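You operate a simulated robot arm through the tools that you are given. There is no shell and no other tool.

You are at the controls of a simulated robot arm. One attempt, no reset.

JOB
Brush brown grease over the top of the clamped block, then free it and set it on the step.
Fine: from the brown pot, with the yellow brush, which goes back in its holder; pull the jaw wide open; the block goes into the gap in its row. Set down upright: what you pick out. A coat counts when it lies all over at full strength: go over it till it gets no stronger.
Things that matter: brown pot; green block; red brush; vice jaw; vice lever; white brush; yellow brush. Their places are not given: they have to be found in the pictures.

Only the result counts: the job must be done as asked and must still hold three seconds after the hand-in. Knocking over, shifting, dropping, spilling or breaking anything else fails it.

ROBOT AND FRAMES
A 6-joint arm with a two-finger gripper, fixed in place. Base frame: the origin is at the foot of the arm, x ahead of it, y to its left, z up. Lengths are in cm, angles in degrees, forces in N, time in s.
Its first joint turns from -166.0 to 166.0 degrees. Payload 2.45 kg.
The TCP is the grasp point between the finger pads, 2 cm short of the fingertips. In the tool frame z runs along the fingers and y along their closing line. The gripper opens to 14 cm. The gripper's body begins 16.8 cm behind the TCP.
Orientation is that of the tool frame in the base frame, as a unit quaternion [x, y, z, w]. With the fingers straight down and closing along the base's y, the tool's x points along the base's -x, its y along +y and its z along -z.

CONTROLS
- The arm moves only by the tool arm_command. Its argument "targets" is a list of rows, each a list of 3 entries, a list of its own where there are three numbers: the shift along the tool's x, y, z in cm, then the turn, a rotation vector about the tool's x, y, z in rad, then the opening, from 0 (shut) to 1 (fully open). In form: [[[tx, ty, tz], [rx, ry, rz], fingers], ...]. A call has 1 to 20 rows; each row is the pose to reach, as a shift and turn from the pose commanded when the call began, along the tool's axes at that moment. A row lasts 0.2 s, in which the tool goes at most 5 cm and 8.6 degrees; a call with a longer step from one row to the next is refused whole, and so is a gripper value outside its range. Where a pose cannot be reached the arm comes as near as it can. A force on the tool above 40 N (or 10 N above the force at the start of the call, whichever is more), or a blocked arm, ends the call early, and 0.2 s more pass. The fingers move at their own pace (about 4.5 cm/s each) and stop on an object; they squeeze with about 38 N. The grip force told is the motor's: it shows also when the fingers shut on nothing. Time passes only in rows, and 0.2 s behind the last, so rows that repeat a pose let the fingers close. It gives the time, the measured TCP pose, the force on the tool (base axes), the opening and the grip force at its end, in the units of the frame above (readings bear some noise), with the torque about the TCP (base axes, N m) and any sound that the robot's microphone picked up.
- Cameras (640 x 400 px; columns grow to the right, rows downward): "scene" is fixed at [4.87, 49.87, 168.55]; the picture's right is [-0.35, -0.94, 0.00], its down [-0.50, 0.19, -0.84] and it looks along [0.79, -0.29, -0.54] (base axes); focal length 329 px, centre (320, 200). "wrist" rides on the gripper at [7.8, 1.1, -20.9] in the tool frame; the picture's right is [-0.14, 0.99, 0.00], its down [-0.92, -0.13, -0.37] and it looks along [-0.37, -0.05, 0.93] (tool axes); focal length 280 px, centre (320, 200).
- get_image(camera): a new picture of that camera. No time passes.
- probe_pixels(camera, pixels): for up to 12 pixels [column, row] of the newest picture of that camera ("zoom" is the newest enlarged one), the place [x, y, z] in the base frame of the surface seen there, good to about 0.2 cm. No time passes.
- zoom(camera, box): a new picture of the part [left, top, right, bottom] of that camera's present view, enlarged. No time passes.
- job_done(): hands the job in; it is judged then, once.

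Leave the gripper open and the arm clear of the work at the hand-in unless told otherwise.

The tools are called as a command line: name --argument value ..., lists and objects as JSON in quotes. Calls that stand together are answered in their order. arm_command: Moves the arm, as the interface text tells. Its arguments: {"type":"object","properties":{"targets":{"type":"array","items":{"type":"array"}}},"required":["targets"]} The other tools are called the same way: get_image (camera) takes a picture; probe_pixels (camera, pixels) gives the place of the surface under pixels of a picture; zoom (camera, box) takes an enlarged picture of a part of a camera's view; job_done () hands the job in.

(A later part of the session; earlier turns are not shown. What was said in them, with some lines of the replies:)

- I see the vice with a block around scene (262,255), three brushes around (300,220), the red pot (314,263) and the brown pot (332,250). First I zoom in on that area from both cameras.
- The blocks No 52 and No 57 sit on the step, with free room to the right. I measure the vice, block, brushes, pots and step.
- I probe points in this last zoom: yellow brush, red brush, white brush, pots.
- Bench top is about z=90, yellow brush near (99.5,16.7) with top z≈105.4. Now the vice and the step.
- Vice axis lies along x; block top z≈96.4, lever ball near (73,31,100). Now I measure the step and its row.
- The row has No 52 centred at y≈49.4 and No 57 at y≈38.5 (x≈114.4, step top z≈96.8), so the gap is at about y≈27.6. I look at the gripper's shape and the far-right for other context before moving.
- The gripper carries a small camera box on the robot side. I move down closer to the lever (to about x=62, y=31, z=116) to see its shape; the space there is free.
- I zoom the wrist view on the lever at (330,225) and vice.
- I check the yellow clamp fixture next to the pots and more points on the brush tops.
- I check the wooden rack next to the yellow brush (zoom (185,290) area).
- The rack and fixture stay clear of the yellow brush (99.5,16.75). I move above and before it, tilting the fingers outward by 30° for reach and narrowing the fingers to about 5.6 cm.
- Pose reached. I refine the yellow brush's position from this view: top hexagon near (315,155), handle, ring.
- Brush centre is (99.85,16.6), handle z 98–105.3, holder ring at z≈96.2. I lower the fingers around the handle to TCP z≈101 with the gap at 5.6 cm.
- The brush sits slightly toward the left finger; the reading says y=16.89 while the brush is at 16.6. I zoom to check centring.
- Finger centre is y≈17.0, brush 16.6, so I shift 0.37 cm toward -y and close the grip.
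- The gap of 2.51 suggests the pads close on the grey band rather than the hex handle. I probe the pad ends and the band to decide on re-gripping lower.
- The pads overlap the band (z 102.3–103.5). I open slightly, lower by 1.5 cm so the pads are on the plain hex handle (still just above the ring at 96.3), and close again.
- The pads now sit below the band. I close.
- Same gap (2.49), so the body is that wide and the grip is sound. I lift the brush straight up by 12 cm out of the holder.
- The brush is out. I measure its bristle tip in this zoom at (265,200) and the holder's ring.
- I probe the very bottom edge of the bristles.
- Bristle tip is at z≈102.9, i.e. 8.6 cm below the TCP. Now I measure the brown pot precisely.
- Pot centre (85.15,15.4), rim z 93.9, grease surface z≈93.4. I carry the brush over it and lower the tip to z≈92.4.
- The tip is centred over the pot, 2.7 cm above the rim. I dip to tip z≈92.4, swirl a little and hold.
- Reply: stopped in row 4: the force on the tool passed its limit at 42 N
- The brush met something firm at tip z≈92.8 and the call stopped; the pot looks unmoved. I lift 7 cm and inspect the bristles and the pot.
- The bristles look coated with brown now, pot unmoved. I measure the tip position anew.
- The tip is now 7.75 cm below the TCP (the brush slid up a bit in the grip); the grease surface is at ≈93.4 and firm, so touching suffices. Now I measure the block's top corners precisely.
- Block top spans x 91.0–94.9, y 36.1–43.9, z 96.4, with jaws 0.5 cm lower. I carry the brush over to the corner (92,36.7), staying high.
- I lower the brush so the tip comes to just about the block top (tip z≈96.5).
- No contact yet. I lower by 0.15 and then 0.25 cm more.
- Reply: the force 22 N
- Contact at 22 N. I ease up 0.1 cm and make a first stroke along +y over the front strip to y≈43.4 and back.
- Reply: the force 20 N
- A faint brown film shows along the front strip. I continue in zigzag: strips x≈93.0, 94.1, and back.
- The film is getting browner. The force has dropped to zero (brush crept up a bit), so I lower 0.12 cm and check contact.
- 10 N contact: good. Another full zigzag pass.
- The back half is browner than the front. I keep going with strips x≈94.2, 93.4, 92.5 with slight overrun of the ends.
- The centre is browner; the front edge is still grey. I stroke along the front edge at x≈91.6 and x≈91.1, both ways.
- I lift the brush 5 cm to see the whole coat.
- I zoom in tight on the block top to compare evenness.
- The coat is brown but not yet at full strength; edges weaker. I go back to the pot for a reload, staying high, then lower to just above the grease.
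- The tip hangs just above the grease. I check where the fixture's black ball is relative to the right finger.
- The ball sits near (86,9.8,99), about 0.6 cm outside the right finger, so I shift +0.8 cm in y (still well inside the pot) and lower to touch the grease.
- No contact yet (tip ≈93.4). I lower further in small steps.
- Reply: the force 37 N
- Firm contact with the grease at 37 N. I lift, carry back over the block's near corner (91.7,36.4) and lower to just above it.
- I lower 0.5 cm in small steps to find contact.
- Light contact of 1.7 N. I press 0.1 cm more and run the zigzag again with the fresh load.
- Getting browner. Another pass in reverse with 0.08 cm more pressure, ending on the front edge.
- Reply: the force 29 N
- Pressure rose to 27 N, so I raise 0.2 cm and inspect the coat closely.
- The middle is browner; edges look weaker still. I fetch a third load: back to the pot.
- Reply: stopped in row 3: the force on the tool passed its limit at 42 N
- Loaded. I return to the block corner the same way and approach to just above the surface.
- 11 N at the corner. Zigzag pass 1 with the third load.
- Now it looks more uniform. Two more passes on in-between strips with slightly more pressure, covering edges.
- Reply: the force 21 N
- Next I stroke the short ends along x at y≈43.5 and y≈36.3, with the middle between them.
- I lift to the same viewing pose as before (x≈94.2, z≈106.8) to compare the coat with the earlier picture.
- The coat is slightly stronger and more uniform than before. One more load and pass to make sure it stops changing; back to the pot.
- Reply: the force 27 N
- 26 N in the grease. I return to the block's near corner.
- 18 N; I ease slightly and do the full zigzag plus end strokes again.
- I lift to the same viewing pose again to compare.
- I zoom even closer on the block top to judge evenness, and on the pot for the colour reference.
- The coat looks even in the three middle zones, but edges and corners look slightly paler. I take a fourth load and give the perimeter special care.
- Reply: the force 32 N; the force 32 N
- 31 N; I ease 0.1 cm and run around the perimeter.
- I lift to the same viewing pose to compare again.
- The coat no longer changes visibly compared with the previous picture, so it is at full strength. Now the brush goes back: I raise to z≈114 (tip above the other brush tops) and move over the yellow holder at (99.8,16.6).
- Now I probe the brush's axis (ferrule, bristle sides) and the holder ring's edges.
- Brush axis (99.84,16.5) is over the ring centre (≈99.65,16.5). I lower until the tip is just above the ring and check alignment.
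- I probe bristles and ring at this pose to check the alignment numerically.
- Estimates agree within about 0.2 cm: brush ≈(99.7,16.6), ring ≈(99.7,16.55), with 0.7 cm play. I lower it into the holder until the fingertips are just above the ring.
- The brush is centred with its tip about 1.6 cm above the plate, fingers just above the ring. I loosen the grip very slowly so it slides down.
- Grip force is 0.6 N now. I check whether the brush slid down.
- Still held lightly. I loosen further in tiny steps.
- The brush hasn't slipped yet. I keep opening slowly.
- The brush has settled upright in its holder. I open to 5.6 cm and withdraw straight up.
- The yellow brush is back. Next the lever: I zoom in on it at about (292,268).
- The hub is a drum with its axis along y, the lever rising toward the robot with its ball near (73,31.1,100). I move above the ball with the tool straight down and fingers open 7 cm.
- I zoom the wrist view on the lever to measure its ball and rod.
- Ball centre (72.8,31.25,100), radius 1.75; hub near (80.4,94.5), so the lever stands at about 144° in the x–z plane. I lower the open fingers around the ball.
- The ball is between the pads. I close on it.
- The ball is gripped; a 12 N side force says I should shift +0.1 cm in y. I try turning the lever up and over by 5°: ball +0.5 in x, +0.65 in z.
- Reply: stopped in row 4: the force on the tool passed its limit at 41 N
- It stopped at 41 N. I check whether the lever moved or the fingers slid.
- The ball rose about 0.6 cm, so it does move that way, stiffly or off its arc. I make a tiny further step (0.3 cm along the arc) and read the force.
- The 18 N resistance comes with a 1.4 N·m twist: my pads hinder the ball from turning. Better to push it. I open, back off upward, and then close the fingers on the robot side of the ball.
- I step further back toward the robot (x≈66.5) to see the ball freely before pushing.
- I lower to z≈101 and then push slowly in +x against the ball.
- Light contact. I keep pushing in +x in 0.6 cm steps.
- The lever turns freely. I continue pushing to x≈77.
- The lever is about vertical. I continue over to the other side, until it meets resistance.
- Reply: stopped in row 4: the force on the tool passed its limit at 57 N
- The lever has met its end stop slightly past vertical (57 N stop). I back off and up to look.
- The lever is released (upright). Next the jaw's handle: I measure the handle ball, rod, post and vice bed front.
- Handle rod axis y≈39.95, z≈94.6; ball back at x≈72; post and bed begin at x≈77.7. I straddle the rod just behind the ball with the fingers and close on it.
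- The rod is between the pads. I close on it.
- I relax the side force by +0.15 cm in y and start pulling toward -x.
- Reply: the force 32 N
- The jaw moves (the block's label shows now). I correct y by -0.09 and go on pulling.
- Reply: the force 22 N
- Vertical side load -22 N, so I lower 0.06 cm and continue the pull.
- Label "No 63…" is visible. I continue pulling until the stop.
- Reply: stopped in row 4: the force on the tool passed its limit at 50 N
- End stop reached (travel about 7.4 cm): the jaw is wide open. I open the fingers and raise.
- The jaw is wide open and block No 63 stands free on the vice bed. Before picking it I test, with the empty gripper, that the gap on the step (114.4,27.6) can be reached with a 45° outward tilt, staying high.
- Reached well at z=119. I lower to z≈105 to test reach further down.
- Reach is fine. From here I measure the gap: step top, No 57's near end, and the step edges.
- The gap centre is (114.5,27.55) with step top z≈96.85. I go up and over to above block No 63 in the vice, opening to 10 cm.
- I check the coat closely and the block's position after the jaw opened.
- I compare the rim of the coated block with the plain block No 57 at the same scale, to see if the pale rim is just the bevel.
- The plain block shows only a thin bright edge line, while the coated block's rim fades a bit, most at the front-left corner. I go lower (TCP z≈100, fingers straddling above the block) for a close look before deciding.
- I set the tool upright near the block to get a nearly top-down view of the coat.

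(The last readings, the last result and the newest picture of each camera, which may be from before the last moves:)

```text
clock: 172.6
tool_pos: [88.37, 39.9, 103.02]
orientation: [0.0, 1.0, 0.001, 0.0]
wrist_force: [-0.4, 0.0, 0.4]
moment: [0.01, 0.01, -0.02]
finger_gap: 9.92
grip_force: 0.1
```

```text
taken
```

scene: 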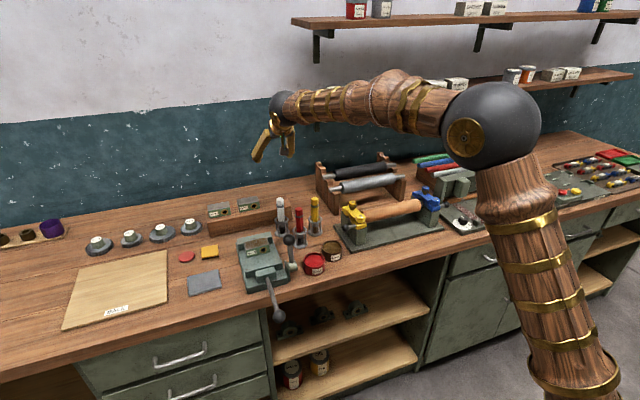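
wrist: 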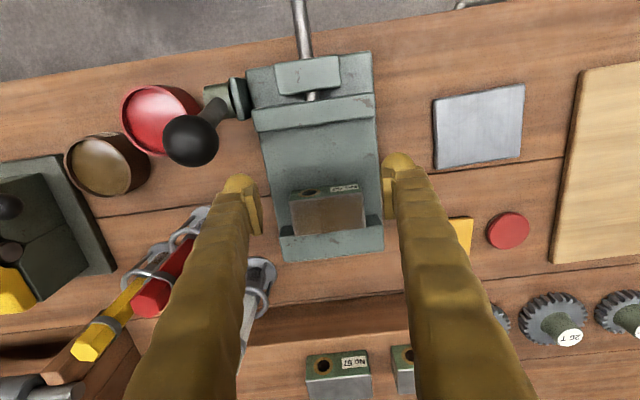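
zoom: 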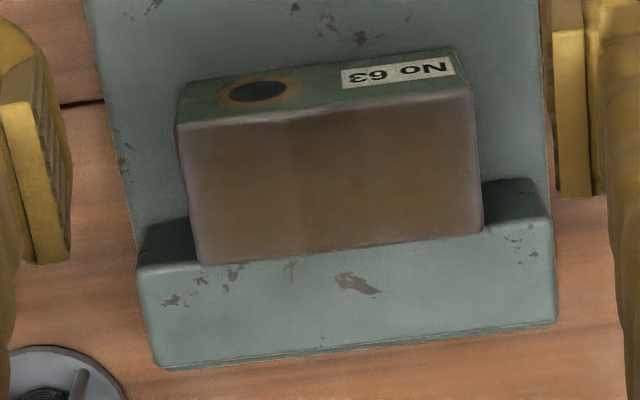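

Nearly top-down the coat is evenly brown, with only a narrow soft rim that did not change through the last rim-focused passes, so it's saturated. Now I tilt back to 45° above the block for the pick.

arm_command --targets '[[[-0.5, 0.05, 0], [0, -0.13, 0], 0.71], [[-1.0, 0.05, 0], [0, -0.26, 0], 0.71], [[-1.6, 0.05, 0], [0, -0.39, 0], 0.71], [[-2.1, 0.05, 0], [0, -0.52, 0], 0.71], [[-2.6, 0.05, 0], [0, -0.65, 0], 0.71], [[-3.15, 0.05, 0], [0, -0.785, 0], 0.71], [[-3.15, 0.05, 0], [0, -0.785, 0], 0.71]]'

probe_pixels --camera "scene" --pixels '[[249.5, 243], [273, 237.5], [250.5, 262], [252, 251], [275, 246]]'

zoom --camera "scene" --box '[225, 195, 305, 275]'

```text
clock: 174.2
tool_pos: [91.65, 39.92, 103.0]
orientation: [0.0, 0.924, 0.0, 0.384]
wrist_force: [-0.5, -0.4, 0.2]
moment: [0.01, 0.0, -0.01]
finger_gap: 9.94
grip_force: 0.1
```

```text
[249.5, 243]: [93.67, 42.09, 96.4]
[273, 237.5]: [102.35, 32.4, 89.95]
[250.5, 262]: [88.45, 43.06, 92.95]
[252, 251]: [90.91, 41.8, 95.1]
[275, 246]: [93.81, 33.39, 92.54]
```

```text
5.00 times, centred on (265, 235) of scene
```

zoom: 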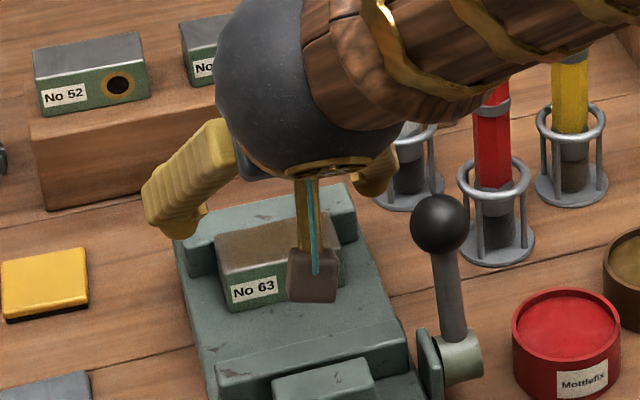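

I descend to the grasp height (TCP z≈95.85), slowly at the end.

arm_command --targets '[[[1.2, 0.05, 1.2], [0, 0, 0], 0.71], [[2.4, 0.05, 2.4], [0, 0, 0], 0.71], [[3.4, 0.05, 3.4], [0, 0, 0], 0.71], [[4.2, 0.05, 4.2], [0, 0, 0], 0.71], [[4.7, 0.05, 4.68], [0, 0, 0], 0.71], [[5.07, 0.05, 5.04], [0, 0, 0], 0.71], [[5.07, 0.05, 5.04], [0, 0, 0], 0.71]]'

get_image --camera "wrist"

zoom --camera "scene" --box '[225, 195, 305, 275]'

```text
clock: 175.8
tool_pos: [91.59, 40.1, 95.93]
orientation: [0.0, 0.924, 0.0, 0.383]
wrist_force: [-0.4, 0.1, -0.5]
moment: [0.03, -0.03, 0.0]
finger_gap: 9.94
grip_force: 0.1
```

```text
taken
```

wrist: 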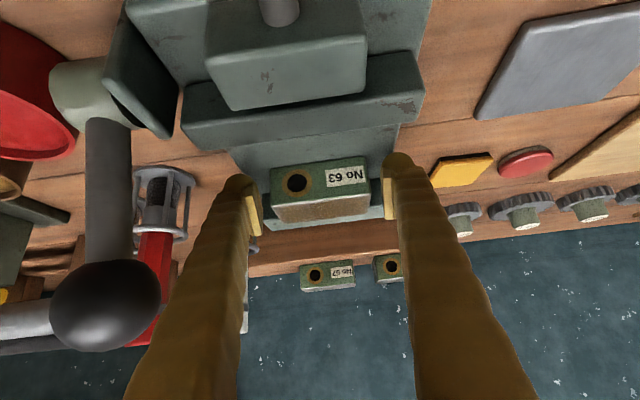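

```text
5.00 times, centred on (265, 235) of scene
```

zoom: 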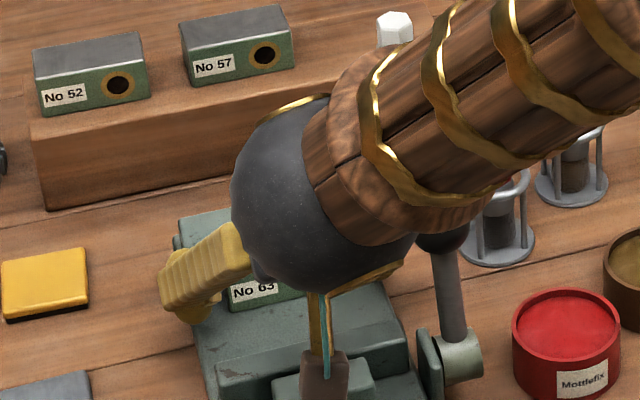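

I check centring between pads and block ends.

zoom --camera "wrist" --box '[230, 130, 420, 250]'

probe_pixels --camera "wrist" --pixels '[[259, 215], [387, 200], [274, 180], [366, 175], [275, 205], [368, 198], [278, 218], [369, 208]]'

```text
3.33 times, centred on (325, 190) of wrist
```

zoom: 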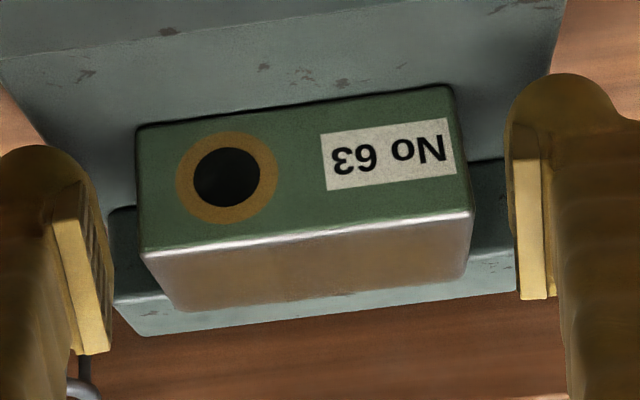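

```text
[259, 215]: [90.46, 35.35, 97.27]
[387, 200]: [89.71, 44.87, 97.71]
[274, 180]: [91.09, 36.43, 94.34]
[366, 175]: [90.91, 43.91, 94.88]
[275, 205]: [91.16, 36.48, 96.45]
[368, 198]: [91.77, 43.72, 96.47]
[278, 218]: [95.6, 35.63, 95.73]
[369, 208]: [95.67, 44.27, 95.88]
```

Well centred (pads 35.3/44.9, block 36.2/43.9). I close on the block.

arm_command --targets '[[[0, 0, 0], [0, 0, 0], 0.62], [[0, 0, 0], [0, 0, 0], 0.57], [[0, 0, 0], [0, 0, 0], 0.5], [[0, 0, 0], [0, 0, 0], 0.4], [[0, 0, 0], [0, 0, 0], 0.4], [[0, 0, 0], [0, 0, 0], 0.4]]'

zoom --camera "wrist" --box '[230, 130, 420, 250]'

```text
clock: 177.2
tool_pos: [91.59, 39.98, 95.88]
orientation: [0.0, 0.924, 0.0, 0.382]
wrist_force: [-2.0, 4.1, 0.7]
moment: [0.0, -0.02, 0.01]
finger_gap: 8.04
grip_force: 37.6
```

```text
3.33 times, centred on (325, 190) of wrist
```

zoom: 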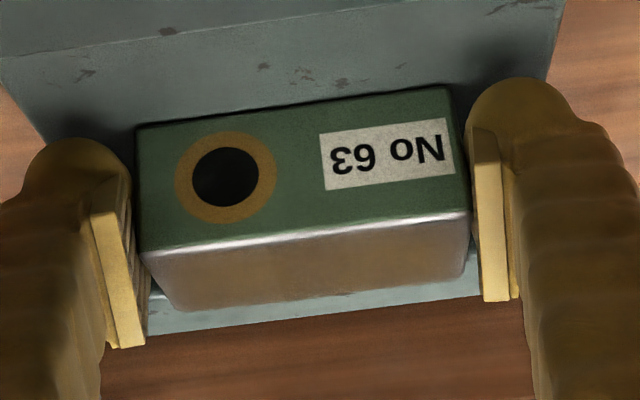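

Gripped (8.04 cm, 37.6 N). I lift straight up 3 cm and check the weight and that it hangs level.

arm_command --targets '[[[-0.2, 0, -0.2], [0, 0, 0], 0.4], [[-0.5, 0, -0.5], [0, 0, 0], 0.4], [[-0.9, 0, -0.9], [0, 0, 0], 0.4], [[-1.5, 0, -1.49], [0, 0, 0], 0.4], [[-2.13, 0, -2.11], [0, 0, 0], 0.4], [[-2.13, 0, -2.11], [0, 0, 0], 0.4]]'

zoom --camera "wrist" --box '[230, 130, 420, 250]'

zoom --camera "scene" --box '[225, 185, 305, 265]'

```text
clock: 178.6
tool_pos: [91.7, 40.11, 98.84]
orientation: [0.0, 0.924, 0.0, 0.382]
wrist_force: [-14.5, -0.4, -10.5]
moment: [0.01, 0.67, -0.19]
finger_gap: 8.07
grip_force: 38.1
```

```text
3.33 times, centred on (325, 190) of wrist
```

zoom: 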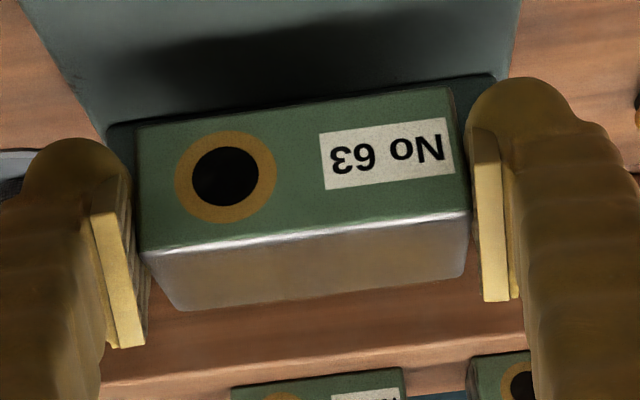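

```text
5.00 times, centred on (265, 225) of scene
```

zoom: 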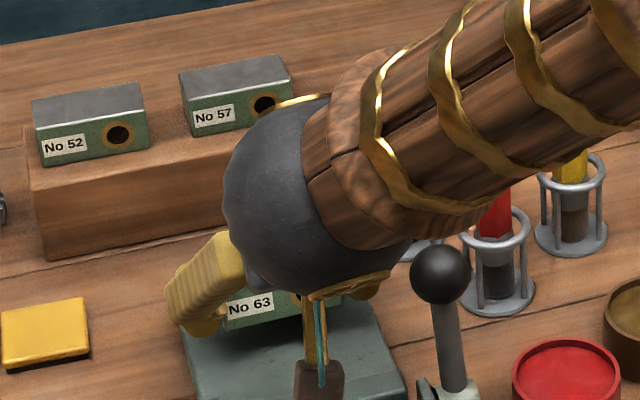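

A -14.5 N push in x: the block still rubs the fixed jaw. I move 0.25 cm away from the jaw and raise further.

arm_command --targets '[[[0.18, 0, -0.18], [0, 0, 0], 0.4], [[-0.2, 0, -0.55], [0, 0, 0], 0.4], [[-0.9, 0, -1.25], [0, 0, 0], 0.4], [[-0.9, 0, -1.25], [0, 0, 0], 0.4]]'

zoom --camera "wrist" --box '[230, 130, 420, 250]'

```text
clock: 179.6
tool_pos: [91.42, 39.96, 100.48]
orientation: [0.001, 0.924, -0.001, 0.383]
wrist_force: [0.0, -1.3, -6.8]
moment: [-0.02, 0.12, -0.02]
finger_gap: 8.05
grip_force: 37.7
```

```text
3.33 times, centred on (325, 190) of wrist
```

zoom: 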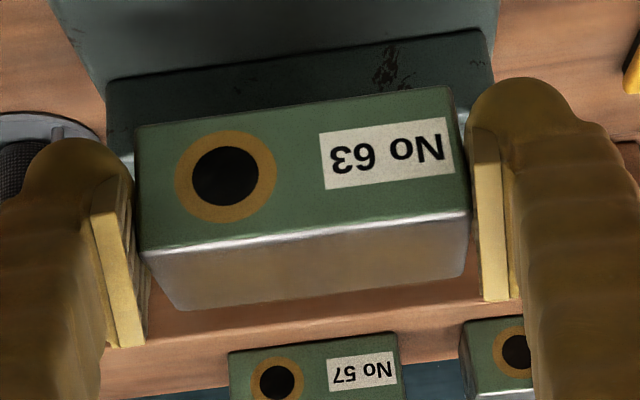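

The block hangs freely (6.8 N) and level. I raise to z≈112.5 and carry it over to above the gap.

arm_command --targets '[[[-2.1, 0, -2.1], [0, 0, 0], 0.4], [[-4.2, 0, -4.2], [0, 0, 0], 0.4], [[-6.4, 0, -6.4], [0, 0, 0], 0.4], [[-8.49, 0, -8.48], [0, 0, 0], 0.4], [[-10.7, -1.77, -6.25], [0, 0, 0], 0.4], [[-12.95, -3.54, -4.0], [0, 0, 0], 0.4], [[-15.2, -5.3, -1.78], [0, 0, 0], 0.4], [[-17.4, -7.1, 0.45], [0, 0, 0], 0.4], [[-19.65, -8.86, 2.68], [0, 0, 0], 0.4], [[-21.9, -10.6, 4.92], [0, 0, 0], 0.4], [[-24.12, -12.4, 7.15], [0, 0, 0], 0.4], [[-24.12, -12.4, 7.15], [0, 0, 0], 0.4]]'

get_image --camera "wrist"

zoom --camera "scene" --box '[200, 140, 320, 240]'

```text
clock: 182.2
tool_pos: [113.53, 27.58, 112.39]
orientation: [0.0, 0.924, 0.0, 0.383]
wrist_force: [-0.1, -0.4, -6.9]
moment: [0.0, 0.11, 0.01]
finger_gap: 8.05
grip_force: 38.2
```

```text
taken
```

wrist: 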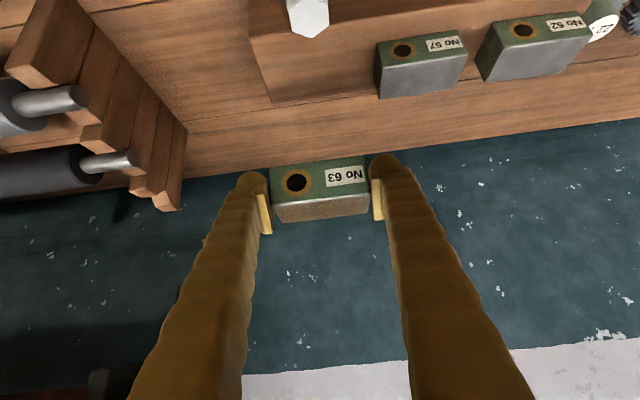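

```text
4.00 times, centred on (260, 190) of scene
```

zoom: 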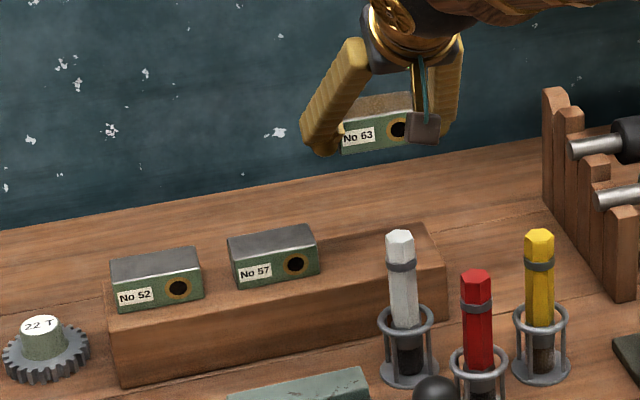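

I measure the held block's pose from both cameras.

probe_pixels --camera "zoom" --pixels '[[346, 150], [380, 147], [345, 124], [380, 119], [400, 117], [375, 105], [405, 98], [400, 143]]'

probe_pixels --camera "wrist" --pixels '[[272, 172], [362, 162], [275, 200], [366, 188], [280, 217], [366, 210], [320, 205], [320, 180], [380, 93], [458, 72], [380, 70], [384, 60]]'

zoom --camera "wrist" --box '[230, 130, 420, 250]'

```text
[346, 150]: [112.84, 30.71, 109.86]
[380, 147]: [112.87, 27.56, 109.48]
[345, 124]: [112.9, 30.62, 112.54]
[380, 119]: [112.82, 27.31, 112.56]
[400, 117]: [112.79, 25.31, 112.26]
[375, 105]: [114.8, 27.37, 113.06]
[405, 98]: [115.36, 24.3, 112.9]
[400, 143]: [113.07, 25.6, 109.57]
```

```text
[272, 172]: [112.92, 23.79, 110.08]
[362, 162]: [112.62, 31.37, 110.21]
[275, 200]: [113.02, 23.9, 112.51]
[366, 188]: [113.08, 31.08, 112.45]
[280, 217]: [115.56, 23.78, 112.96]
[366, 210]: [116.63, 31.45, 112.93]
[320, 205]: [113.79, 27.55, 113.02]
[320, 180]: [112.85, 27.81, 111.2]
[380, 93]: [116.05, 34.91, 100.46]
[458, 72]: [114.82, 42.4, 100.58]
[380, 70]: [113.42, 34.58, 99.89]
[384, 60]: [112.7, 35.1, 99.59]
```

```text
3.33 times, centred on (325, 190) of wrist
```

zoom: 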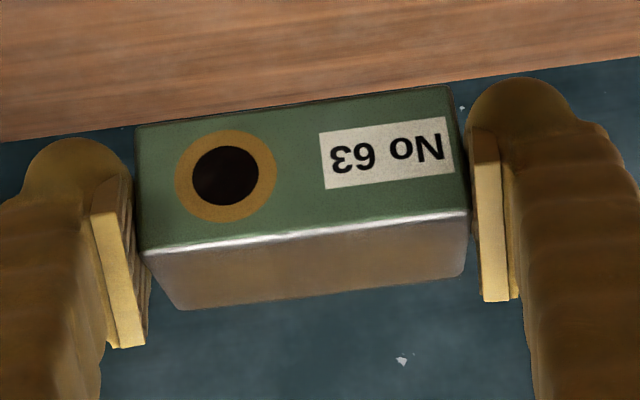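

The block hangs upright: front face x≈112.85 (neighbours 112.8), y 23.7–31.5, bottom ≈109.3. I check how far the +y finger reaches toward block No 57 (which begins at y=34.7).

zoom --camera "scene" --box '[250, 150, 310, 190]'

probe_pixels --camera "zoom" --pixels '[[165, 240], [175, 250], [200, 260], [160, 225], [220, 265], [250, 230], [170, 200], [210, 140]]'

```text
10.00 times, centred on (280, 170) of scene
```

zoom: 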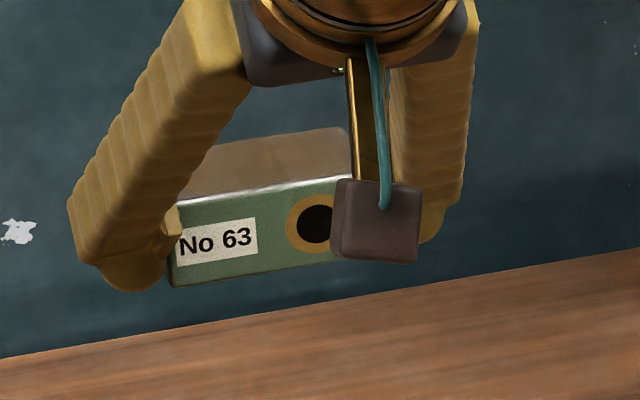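

```text
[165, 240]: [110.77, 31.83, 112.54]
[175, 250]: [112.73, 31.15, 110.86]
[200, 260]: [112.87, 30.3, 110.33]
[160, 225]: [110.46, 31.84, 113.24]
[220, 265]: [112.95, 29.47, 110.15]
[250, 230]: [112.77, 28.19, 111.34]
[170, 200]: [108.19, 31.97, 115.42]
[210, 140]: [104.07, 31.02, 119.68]
```

probe_pixels --camera "zoom" --pixels '[[75, 215], [82, 240], [100, 268], [115, 285], [140, 285], [100, 220], [130, 250], [385, 255], [345, 250], [415, 255], [430, 230], [380, 190]]'

```text
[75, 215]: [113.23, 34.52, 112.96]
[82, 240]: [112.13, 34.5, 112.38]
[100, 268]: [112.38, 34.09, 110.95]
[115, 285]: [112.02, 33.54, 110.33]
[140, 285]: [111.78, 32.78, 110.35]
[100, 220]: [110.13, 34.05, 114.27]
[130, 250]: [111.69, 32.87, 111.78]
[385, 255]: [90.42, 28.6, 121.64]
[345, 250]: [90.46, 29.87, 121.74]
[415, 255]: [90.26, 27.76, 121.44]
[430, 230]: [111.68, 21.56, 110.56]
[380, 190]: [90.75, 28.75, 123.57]
```

The +y finger's outside reaches y≈34.5, only 0.2 cm from No 57, so I set the block 0.45 cm toward -y. I descend to about 0.5 cm above the step.

arm_command --targets '[[[0, -0.45, 0], [0, 0, 0], 0.4], [[1.5, -0.45, 1.5], [0, 0, 0], 0.4], [[3.0, -0.45, 3.0], [0, 0, 0], 0.4], [[4.5, -0.45, 4.5], [0, 0, 0], 0.4], [[6.0, -0.45, 6.0], [0, 0, 0], 0.4], [[7.2, -0.45, 7.2], [0, 0, 0], 0.4], [[8.0, -0.45, 8.0], [0, 0, 0], 0.4], [[8.35, -0.45, 8.34], [0, 0, 0], 0.4], [[8.35, -0.45, 8.34], [0, 0, 0], 0.4]]'

zoom --camera "scene" --box '[210, 170, 310, 250]'

get_image --camera "wrist"

```text
clock: 184.2
tool_pos: [113.49, 27.24, 100.66]
orientation: [0.0, 0.924, 0.0, 0.383]
wrist_force: [0.0, -0.1, -7.3]
moment: [0.0, 0.16, 0.02]
finger_gap: 8.05
grip_force: 38.3
```

```text
5.00 times, centred on (260, 210) of scene
```

zoom: 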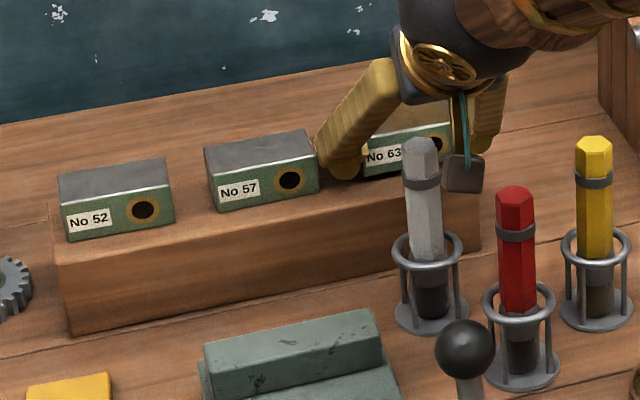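

```text
taken
```

wrist: 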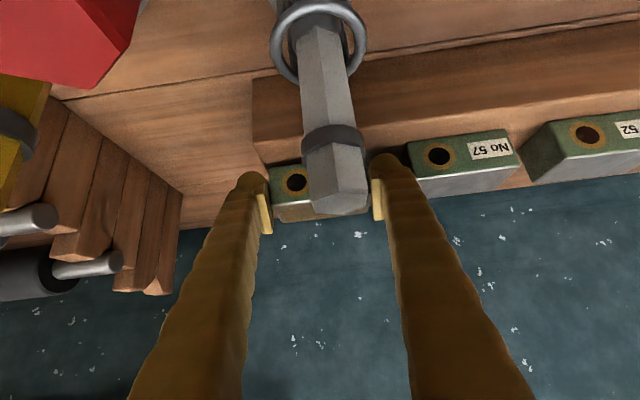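

0.6 cm above the step, 1 cm or so clear of No 57. I lower in small steps.

arm_command --targets '[[[0.11, 0, 0.11], [0, 0, 0], 0.4], [[0.21, 0, 0.21], [0, 0, 0], 0.4], [[0.32, 0, 0.32], [0, 0, 0], 0.4], [[0.32, 0, 0.32], [0, 0, 0], 0.4]]'

```text
clock: 185.2
tool_pos: [113.54, 27.27, 100.09]
orientation: [0.0, 0.924, 0.0, 0.383]
wrist_force: [0.9, -0.2, -7.5]
moment: [0.01, 0.14, 0.01]
finger_gap: 8.06
grip_force: 37.8
```

arm_command --targets '[[[0.05, 0, 0.05], [0, 0, 0], 0.4], [[0.1, 0, 0.1], [0, 0, 0], 0.4], [[0.1, 0, 0.1], [0, 0, 0], 0.4]]'

```text
clock: 186.0
tool_pos: [113.48, 27.28, 100.09]
orientation: [0.0, 0.924, -0.001, 0.383]
wrist_force: [-1.5, 0.9, -3.2]
moment: [-0.02, 0.0, 0.03]
finger_gap: 8.04
grip_force: 37.8
```

The load drops to -3.2 N: the block is touching the step. A touch more.

arm_command --targets '[[[0.03, 0, 0.03], [0, 0, 0], 0.4], [[0.05, 0, 0.05], [0, 0, 0], 0.4], [[0.05, 0, 0.05], [0, 0, 0], 0.4]]'

zoom --camera "scene" --box '[230, 180, 300, 230]'

zoom --camera "wrist" --box '[230, 120, 450, 260]'

```text
clock: 186.8
tool_pos: [113.4, 27.02, 100.0]
orientation: [-0.001, 0.924, 0.0, 0.383]
wrist_force: [1.5, 2.6, 2.7]
moment: [0.0, -0.33, 0.08]
finger_gap: 8.03
grip_force: 38.0
```

```text
8.00 times, centred on (265, 205) of scene
```

zoom: 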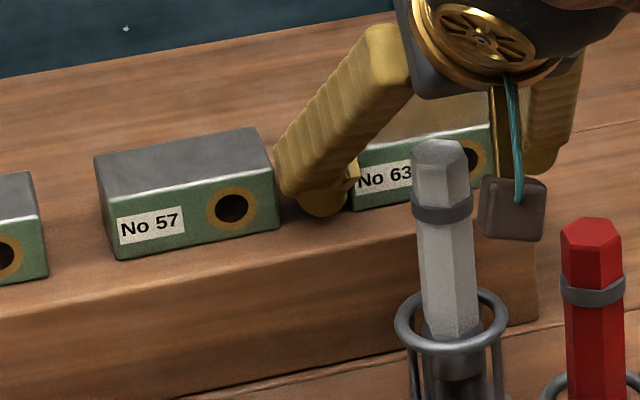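

```text
2.86 times, centred on (340, 190) of wrist
```

zoom: 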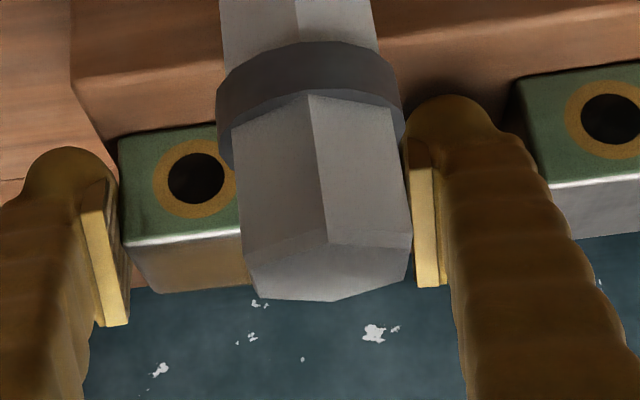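

The step now carries the block (+2.7 N). I check the finger's clearance to No 57 before opening.

probe_pixels --camera "zoom" --pixels '[[120, 50], [505, 150], [512, 180], [520, 100], [528, 140], [545, 185], [490, 120], [530, 230], [560, 270]]'

zoom --camera "scene" --box '[245, 190, 285, 220]'

```text
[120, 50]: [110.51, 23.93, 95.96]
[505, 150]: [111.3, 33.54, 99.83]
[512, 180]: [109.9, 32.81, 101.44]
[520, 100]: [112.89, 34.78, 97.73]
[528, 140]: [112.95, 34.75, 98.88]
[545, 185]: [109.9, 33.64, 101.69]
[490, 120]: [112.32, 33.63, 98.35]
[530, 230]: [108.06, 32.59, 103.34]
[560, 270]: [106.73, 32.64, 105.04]
```

```text
13.33 times, centred on (265, 205) of scene
```

zoom: 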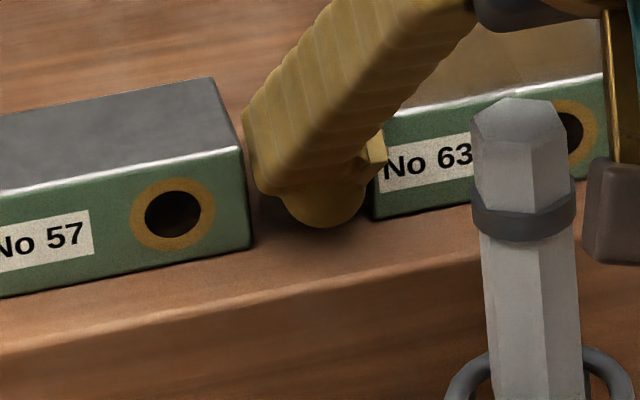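

probe_pixels --camera "zoom" --pixels '[[247, 140], [252, 170], [262, 190], [246, 120], [290, 210], [243, 150], [245, 230], [350, 215], [378, 150], [375, 210], [470, 195], [420, 120]]'

```text
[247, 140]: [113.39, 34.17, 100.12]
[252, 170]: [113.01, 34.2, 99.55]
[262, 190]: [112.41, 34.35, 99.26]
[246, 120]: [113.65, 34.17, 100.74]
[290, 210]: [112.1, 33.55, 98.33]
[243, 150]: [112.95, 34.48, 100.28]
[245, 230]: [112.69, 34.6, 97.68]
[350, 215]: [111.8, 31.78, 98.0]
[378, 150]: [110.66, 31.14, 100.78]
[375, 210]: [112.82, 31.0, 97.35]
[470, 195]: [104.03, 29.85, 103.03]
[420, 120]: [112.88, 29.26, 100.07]
```

Finger outside at y≈34.3, No 57 at ≈34.65: only 0.3–0.4 cm. I open just 0.12 cm per side while drifting 0.06 cm toward -y, so the +y finger hardly moves outward.

arm_command --targets '[[[0, 0, 0], [0, 0, 0], 0.55], [[0, 0, 0], [0, 0, 0], 0.57], [[0, -0.02, 0], [0, 0, 0], 0.577], [[0, -0.04, 0], [0, 0, 0], 0.583], [[0, -0.06, 0], [0, 0, 0], 0.588], [[0, -0.06, 0], [0, 0, 0], 0.592]]'

zoom --camera "scene" --box '[245, 190, 285, 220]'

zoom --camera "wrist" --box '[230, 120, 450, 260]'

```text
clock: 188.2
tool_pos: [113.43, 27.18, 99.94]
orientation: [0.0, 0.924, 0.0, 0.383]
wrist_force: [0.1, 1.6, -0.1]
moment: [0.0, -0.06, 0.02]
finger_gap: 8.35
grip_force: 0.5
```

```text
13.33 times, centred on (265, 205) of scene
```

zoom: 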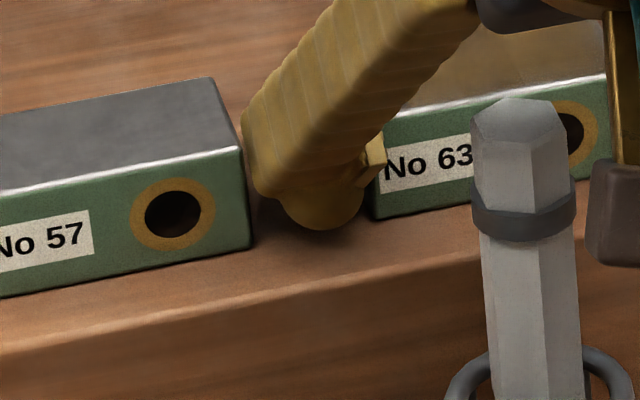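

```text
2.86 times, centred on (340, 190) of wrist
```

zoom: 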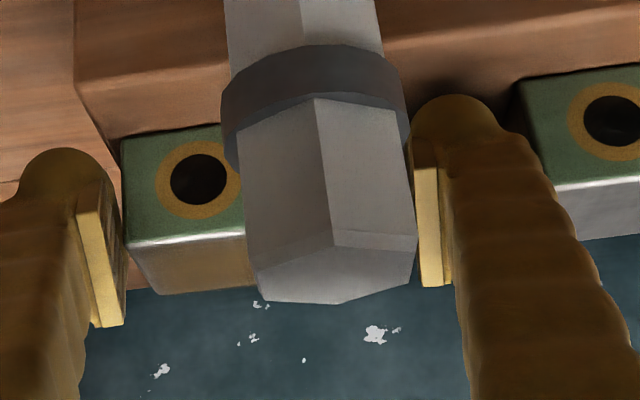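

Released (8.35 cm, grip 0.5 N). I open a hair more with a matching -y drift and back out along the finger axis slowly.

arm_command --targets '[[[0, -0.03, 0], [0, 0, 0], 0.597], [[0, -0.05, 0], [0, 0, 0], 0.602], [[0, -0.05, 0], [0, 0, 0], 0.602], [[0, -0.05, -0.15], [0, 0, 0], 0.602], [[0, -0.05, -0.4], [0, 0, 0], 0.602], [[0, -0.05, -0.8], [0, 0, 0], 0.602]]'

zoom --camera "scene" --box '[245, 190, 285, 220]'

zoom --camera "wrist" --box '[230, 120, 450, 260]'

```text
clock: 189.6
tool_pos: [112.86, 27.05, 100.42]
orientation: [0.0, 0.924, 0.0, 0.383]
wrist_force: [-1.1, 0.1, -0.6]
moment: [0.01, 0.0, -0.01]
finger_gap: 8.4
grip_force: 0.0
```

```text
13.33 times, centred on (265, 205) of scene
```

zoom: 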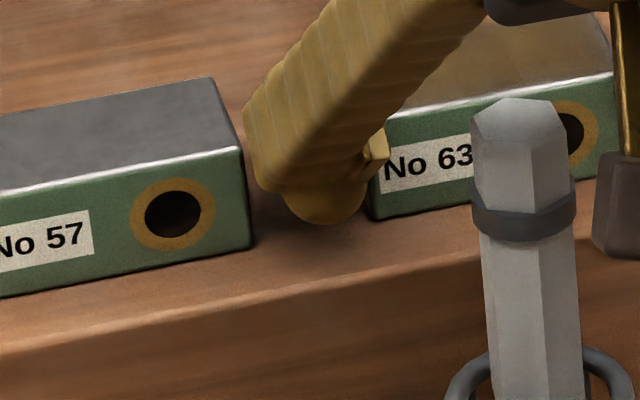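

```text
2.86 times, centred on (340, 190) of wrist
```

zoom: 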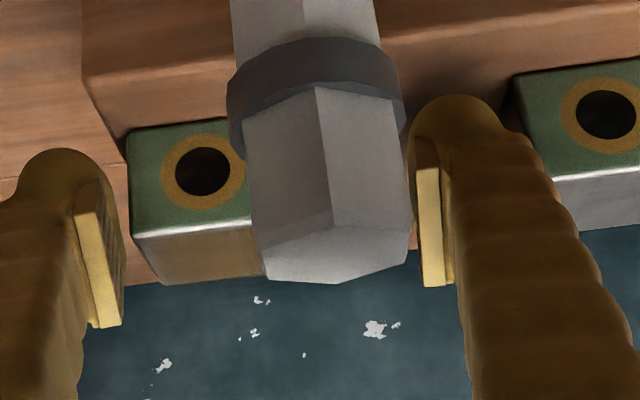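

The block stays in place. I retreat further along the finger axis, then straight up, and look.

arm_command --targets '[[[0, 0, -1.0], [0, 0, 0], 0.602], [[0, 0, -2.0], [0, 0, 0], 0.602], [[0, 0, -3.5], [0, 0, 0], 0.602], [[0, 0, -5.0], [0, 0, 0], 0.602], [[-2, 0, -7.0], [0, 0, 0], 0.602], [[-4.5, 0, -9.5], [0, 0, 0], 0.602], [[-7.5, 0, -12.5], [0, 0, 0], 0.602], [[-10, 0, -15], [0, 0, 0], 0.602], [[-10, 0, -15], [0, 0, 0], 0.602]]'

get_image --camera "scene"

get_image --camera "wrist"

```text
clock: 191.6
tool_pos: [109.43, 27.04, 118.3]
orientation: [0.0, 0.924, 0.0, 0.382]
wrist_force: [-0.3, 0.2, 0.7]
moment: [0.0, -0.01, -0.01]
finger_gap: 8.42
grip_force: 0.1
```

```text
taken
```

scene: 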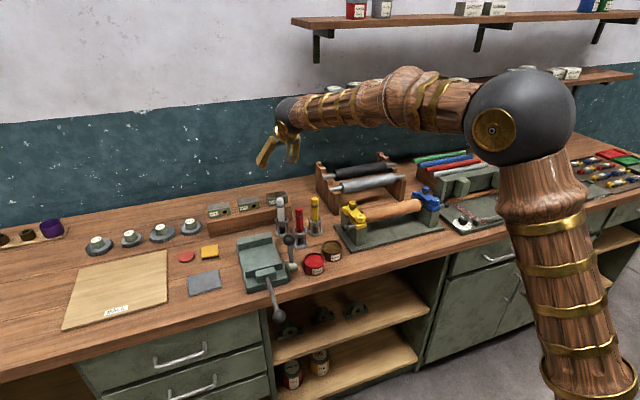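

```text
taken
```

wrist: 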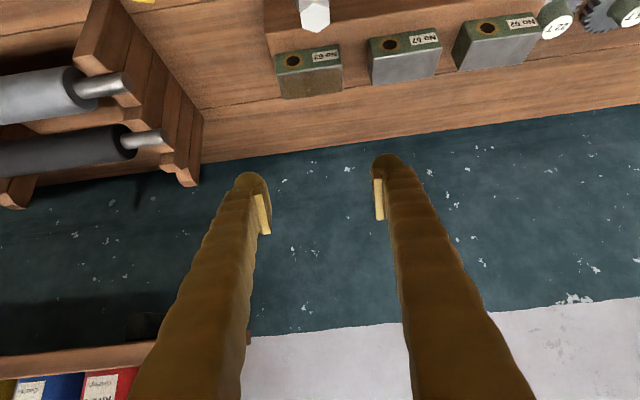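

The block stands on the step in its row. I check its position, and the coat, brushes and other objects in detail.

zoom --camera "scene" --box '[200, 180, 340, 290]'

zoom --camera "wrist" --box '[250, 10, 350, 110]'

zoom --camera "scene" --box '[255, 185, 300, 220]'

```text
3.64 times, centred on (270, 235) of scene
```

zoom: 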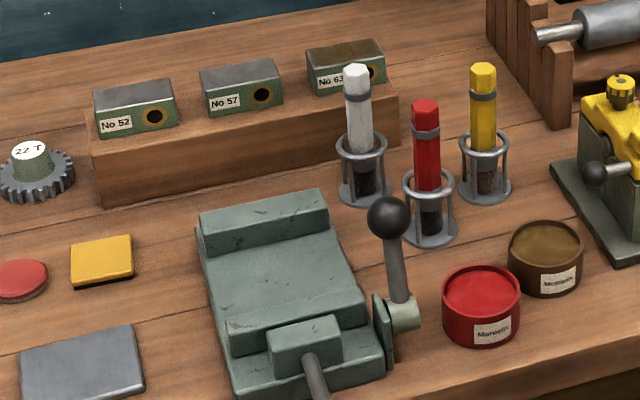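

```text
4.00 times, centred on (300, 60) of wrist
```

zoom: 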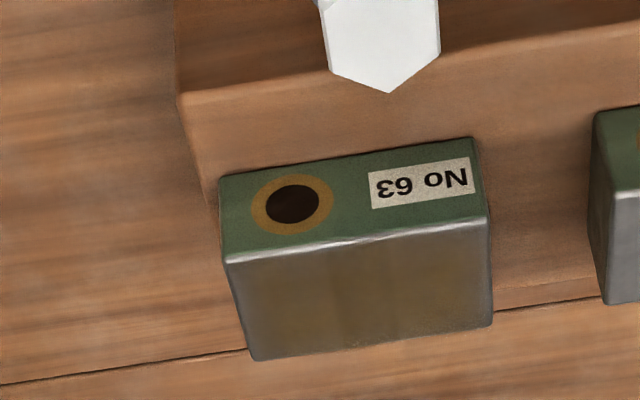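

```text
11.43 times, centred on (278, 202) of scene
```

zoom: 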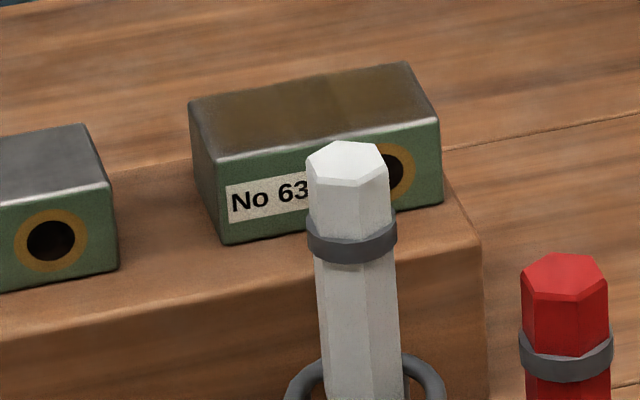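

The coat looks browner inside and greyer toward the rim in this light. I zoom in tight.

zoom --camera "wrist" --box '[275, 55, 350, 105]'

zoom --camera "scene" --box '[262, 186, 298, 206]'

zoom --camera "wrist" --box '[365, 30, 440, 80]'

```text
8.00 times, centred on (312, 80) of wrist
```

zoom: 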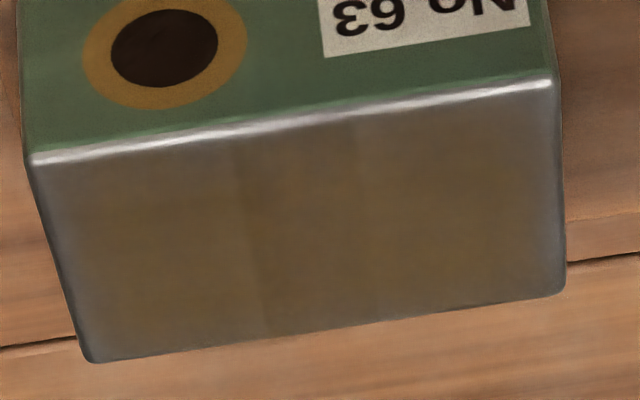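

```text
16.00 times, centred on (280, 196) of scene
```

zoom: 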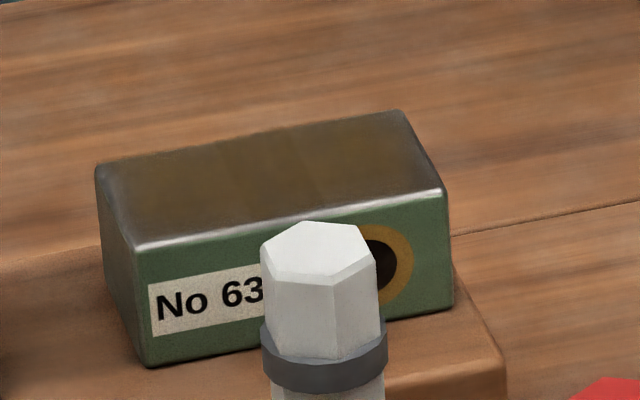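

```text
8.00 times, centred on (402, 55) of wrist
```

zoom: 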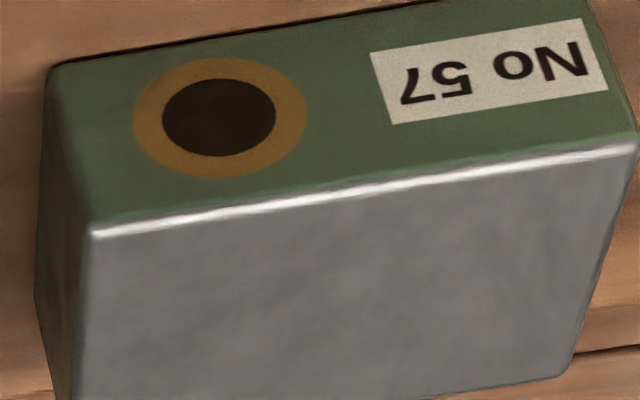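

The brown comes as overlapping soft-edged patches with uniform strength; it matches what was unchanged over the last passes. I verify the final positions of block No 63, No 57 and the yellow brush.

probe_pixels --camera "wrist" --pixels '[[307, 76], [367, 69], [279, 72], [341, 64], [313, 98], [340, 90], [307, 85], [370, 58], [373, 82], [404, 55]]'

probe_pixels --camera "scene" --pixels '[[314.5, 199], [315, 210], [298.5, 208], [280, 198], [314, 262], [332, 250]]'

zoom --camera "scene" --box '[275, 185, 355, 285]'

```text
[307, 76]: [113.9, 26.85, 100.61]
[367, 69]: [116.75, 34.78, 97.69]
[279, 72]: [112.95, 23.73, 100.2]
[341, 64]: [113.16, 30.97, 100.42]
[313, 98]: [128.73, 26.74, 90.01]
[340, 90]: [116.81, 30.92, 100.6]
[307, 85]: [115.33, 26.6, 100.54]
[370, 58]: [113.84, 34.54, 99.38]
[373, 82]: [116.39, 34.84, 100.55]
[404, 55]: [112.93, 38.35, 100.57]
```

```text
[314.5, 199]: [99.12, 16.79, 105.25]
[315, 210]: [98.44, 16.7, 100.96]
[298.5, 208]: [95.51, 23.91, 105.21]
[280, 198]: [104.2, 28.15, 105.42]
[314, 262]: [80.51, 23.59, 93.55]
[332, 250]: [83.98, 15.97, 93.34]
```

```text
4.00 times, centred on (315, 235) of scene
```

zoom: 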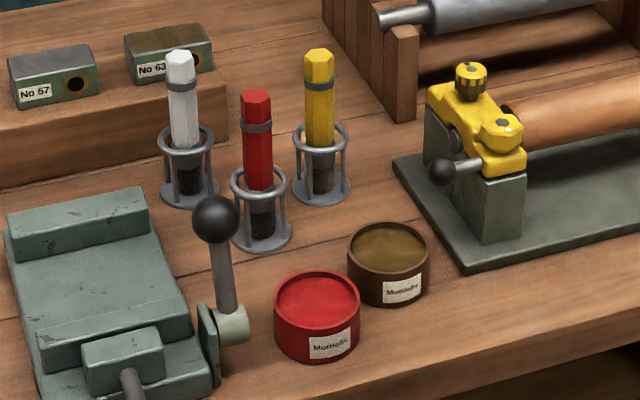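

Everything is in place: No 63 at x≈112.9–116.8, y≈23.1–31.0, top 100.6 (flush with No 57), No 57 unmoved, yellow brush upright in its holder, pots and other brushes unmoved, jaw open. I withdraw the arm to a clear pose with the gripper open.

arm_command --targets '[[[1.14, 0.25, -3.5], [0, 0.065, 0], 0.65], [[2.28, 0.5, -7.0], [0, 0.13, 0], 0.7], [[3.42, 0.75, -10.5], [0, 0.196, 0], 0.8], [[4.56, 1.0, -14.0], [0, 0.262, 0], 0.9], [[5.7, 1.25, -17.5], [0, 0.327, 0], 1], [[6.84, 1.5, -21.0], [0, 0.393, 0], 1], [[7.98, 1.75, -24.5], [0, 0.458, 0], 1], [[9.12, 2.0, -28.0], [0, 0.523, 0], 1], [[10.26, 2.25, -31.5], [0, 0.589, 0], 1], [[11.4, 2.5, -35.0], [0, 0.654, 0], 1], [[12.54, 2.75, -38.5], [0, 0.72, 0], 1], [[13.68, 3.0, -42.0], [0, 0.785, 0], 1], [[13.68, 3.0, -42.0], [0, 0.785, 0], 1]]'

get_image --camera "scene"

get_image --camera "wrist"

```text
clock: 194.4
tool_pos: [69.88, 30.0, 138.23]
orientation: [0.0, 1.0, 0.0, 0.0]
wrist_force: [-0.2, 0.0, 0.4]
moment: [0.01, 0.01, 0.0]
finger_gap: 13.99
grip_force: 0.0
```

```text
taken
```

scene: 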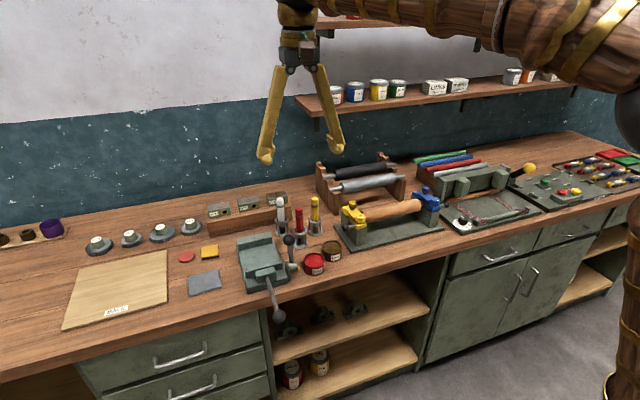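

```text
taken
```

wrist: 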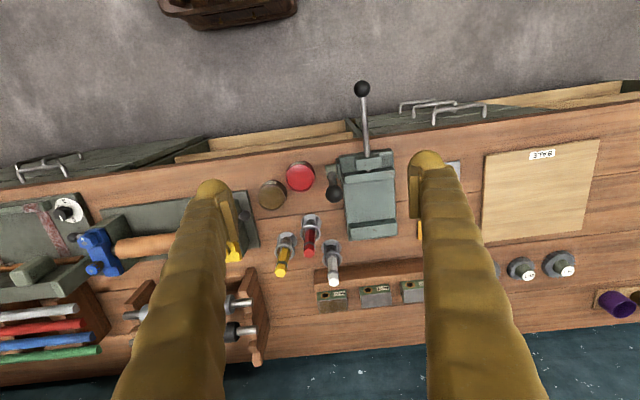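

Clear pose reached with the gripper open. One last look at the row and the vice.

zoom --camera "scene" --box '[200, 180, 330, 300]'

zoom --camera "scene" --box '[262, 186, 298, 206]'

zoom --camera "wrist" --box '[250, 140, 430, 320]'

```text
3.33 times, centred on (265, 240) of scene
```

zoom: 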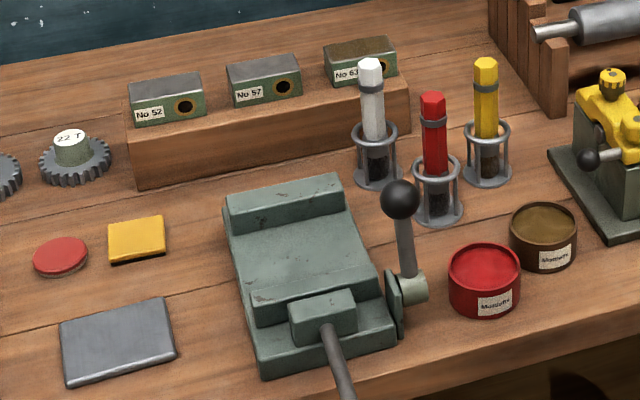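

```text
16.00 times, centred on (280, 196) of scene
```

zoom: 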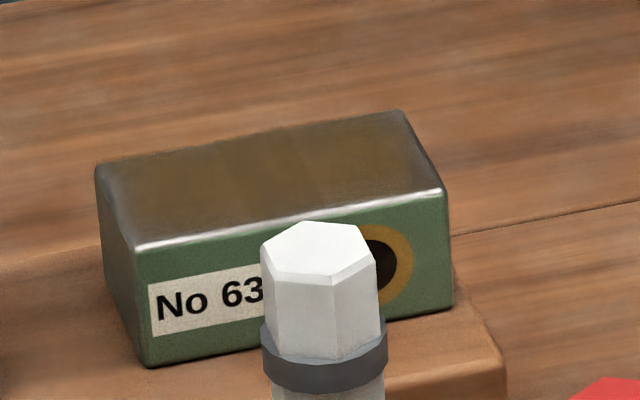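

```text
2.22 times, centred on (340, 230) of wrist
```

zoom: 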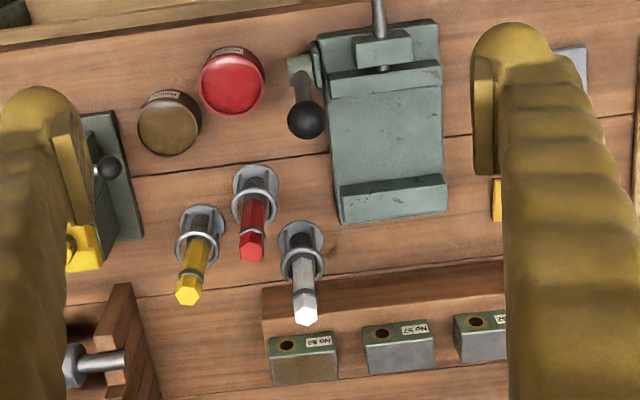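

The row is complete, the vice stands open and empty, brushes and pots are in place, and the gripper is open and clear. I hand the job in.

job_done

```text
The job is handed in.
```

I greased the block (No 63), freed it from the vice and set it upright on the step. I've handed the job in, and the result isn't back yet.

- **Coat:** I brushed brown grease over the top with the yellow brush, loading it from the brown pot four times. I stopped when the colour no longer changed between passes. In the last pictures the rim, about half a centimetre wide or a little more, still looks greyer than the middle. Extra passes along it made no visible difference, so I took it for an effect of how the coat is drawn, but I couldn't confirm that.
- **Brush:** The yellow brush is back upright in its holder. It had slid up in the grip, so when I let go it dropped about 1.5 cm into place.
- **Vice:** I pushed the lever over to its stop and pulled the jaw back until it would go no further.
- **Block:** It stands in the gap beside No 57, in line with it and level on top. I set it about half a centimetre off the gap's centre so the finger wouldn't touch No 57.
- **Surroundings:** In the last pictures, No 57, the red and white brushes and both pots look unmoved. The arm is clear with the gripper open.
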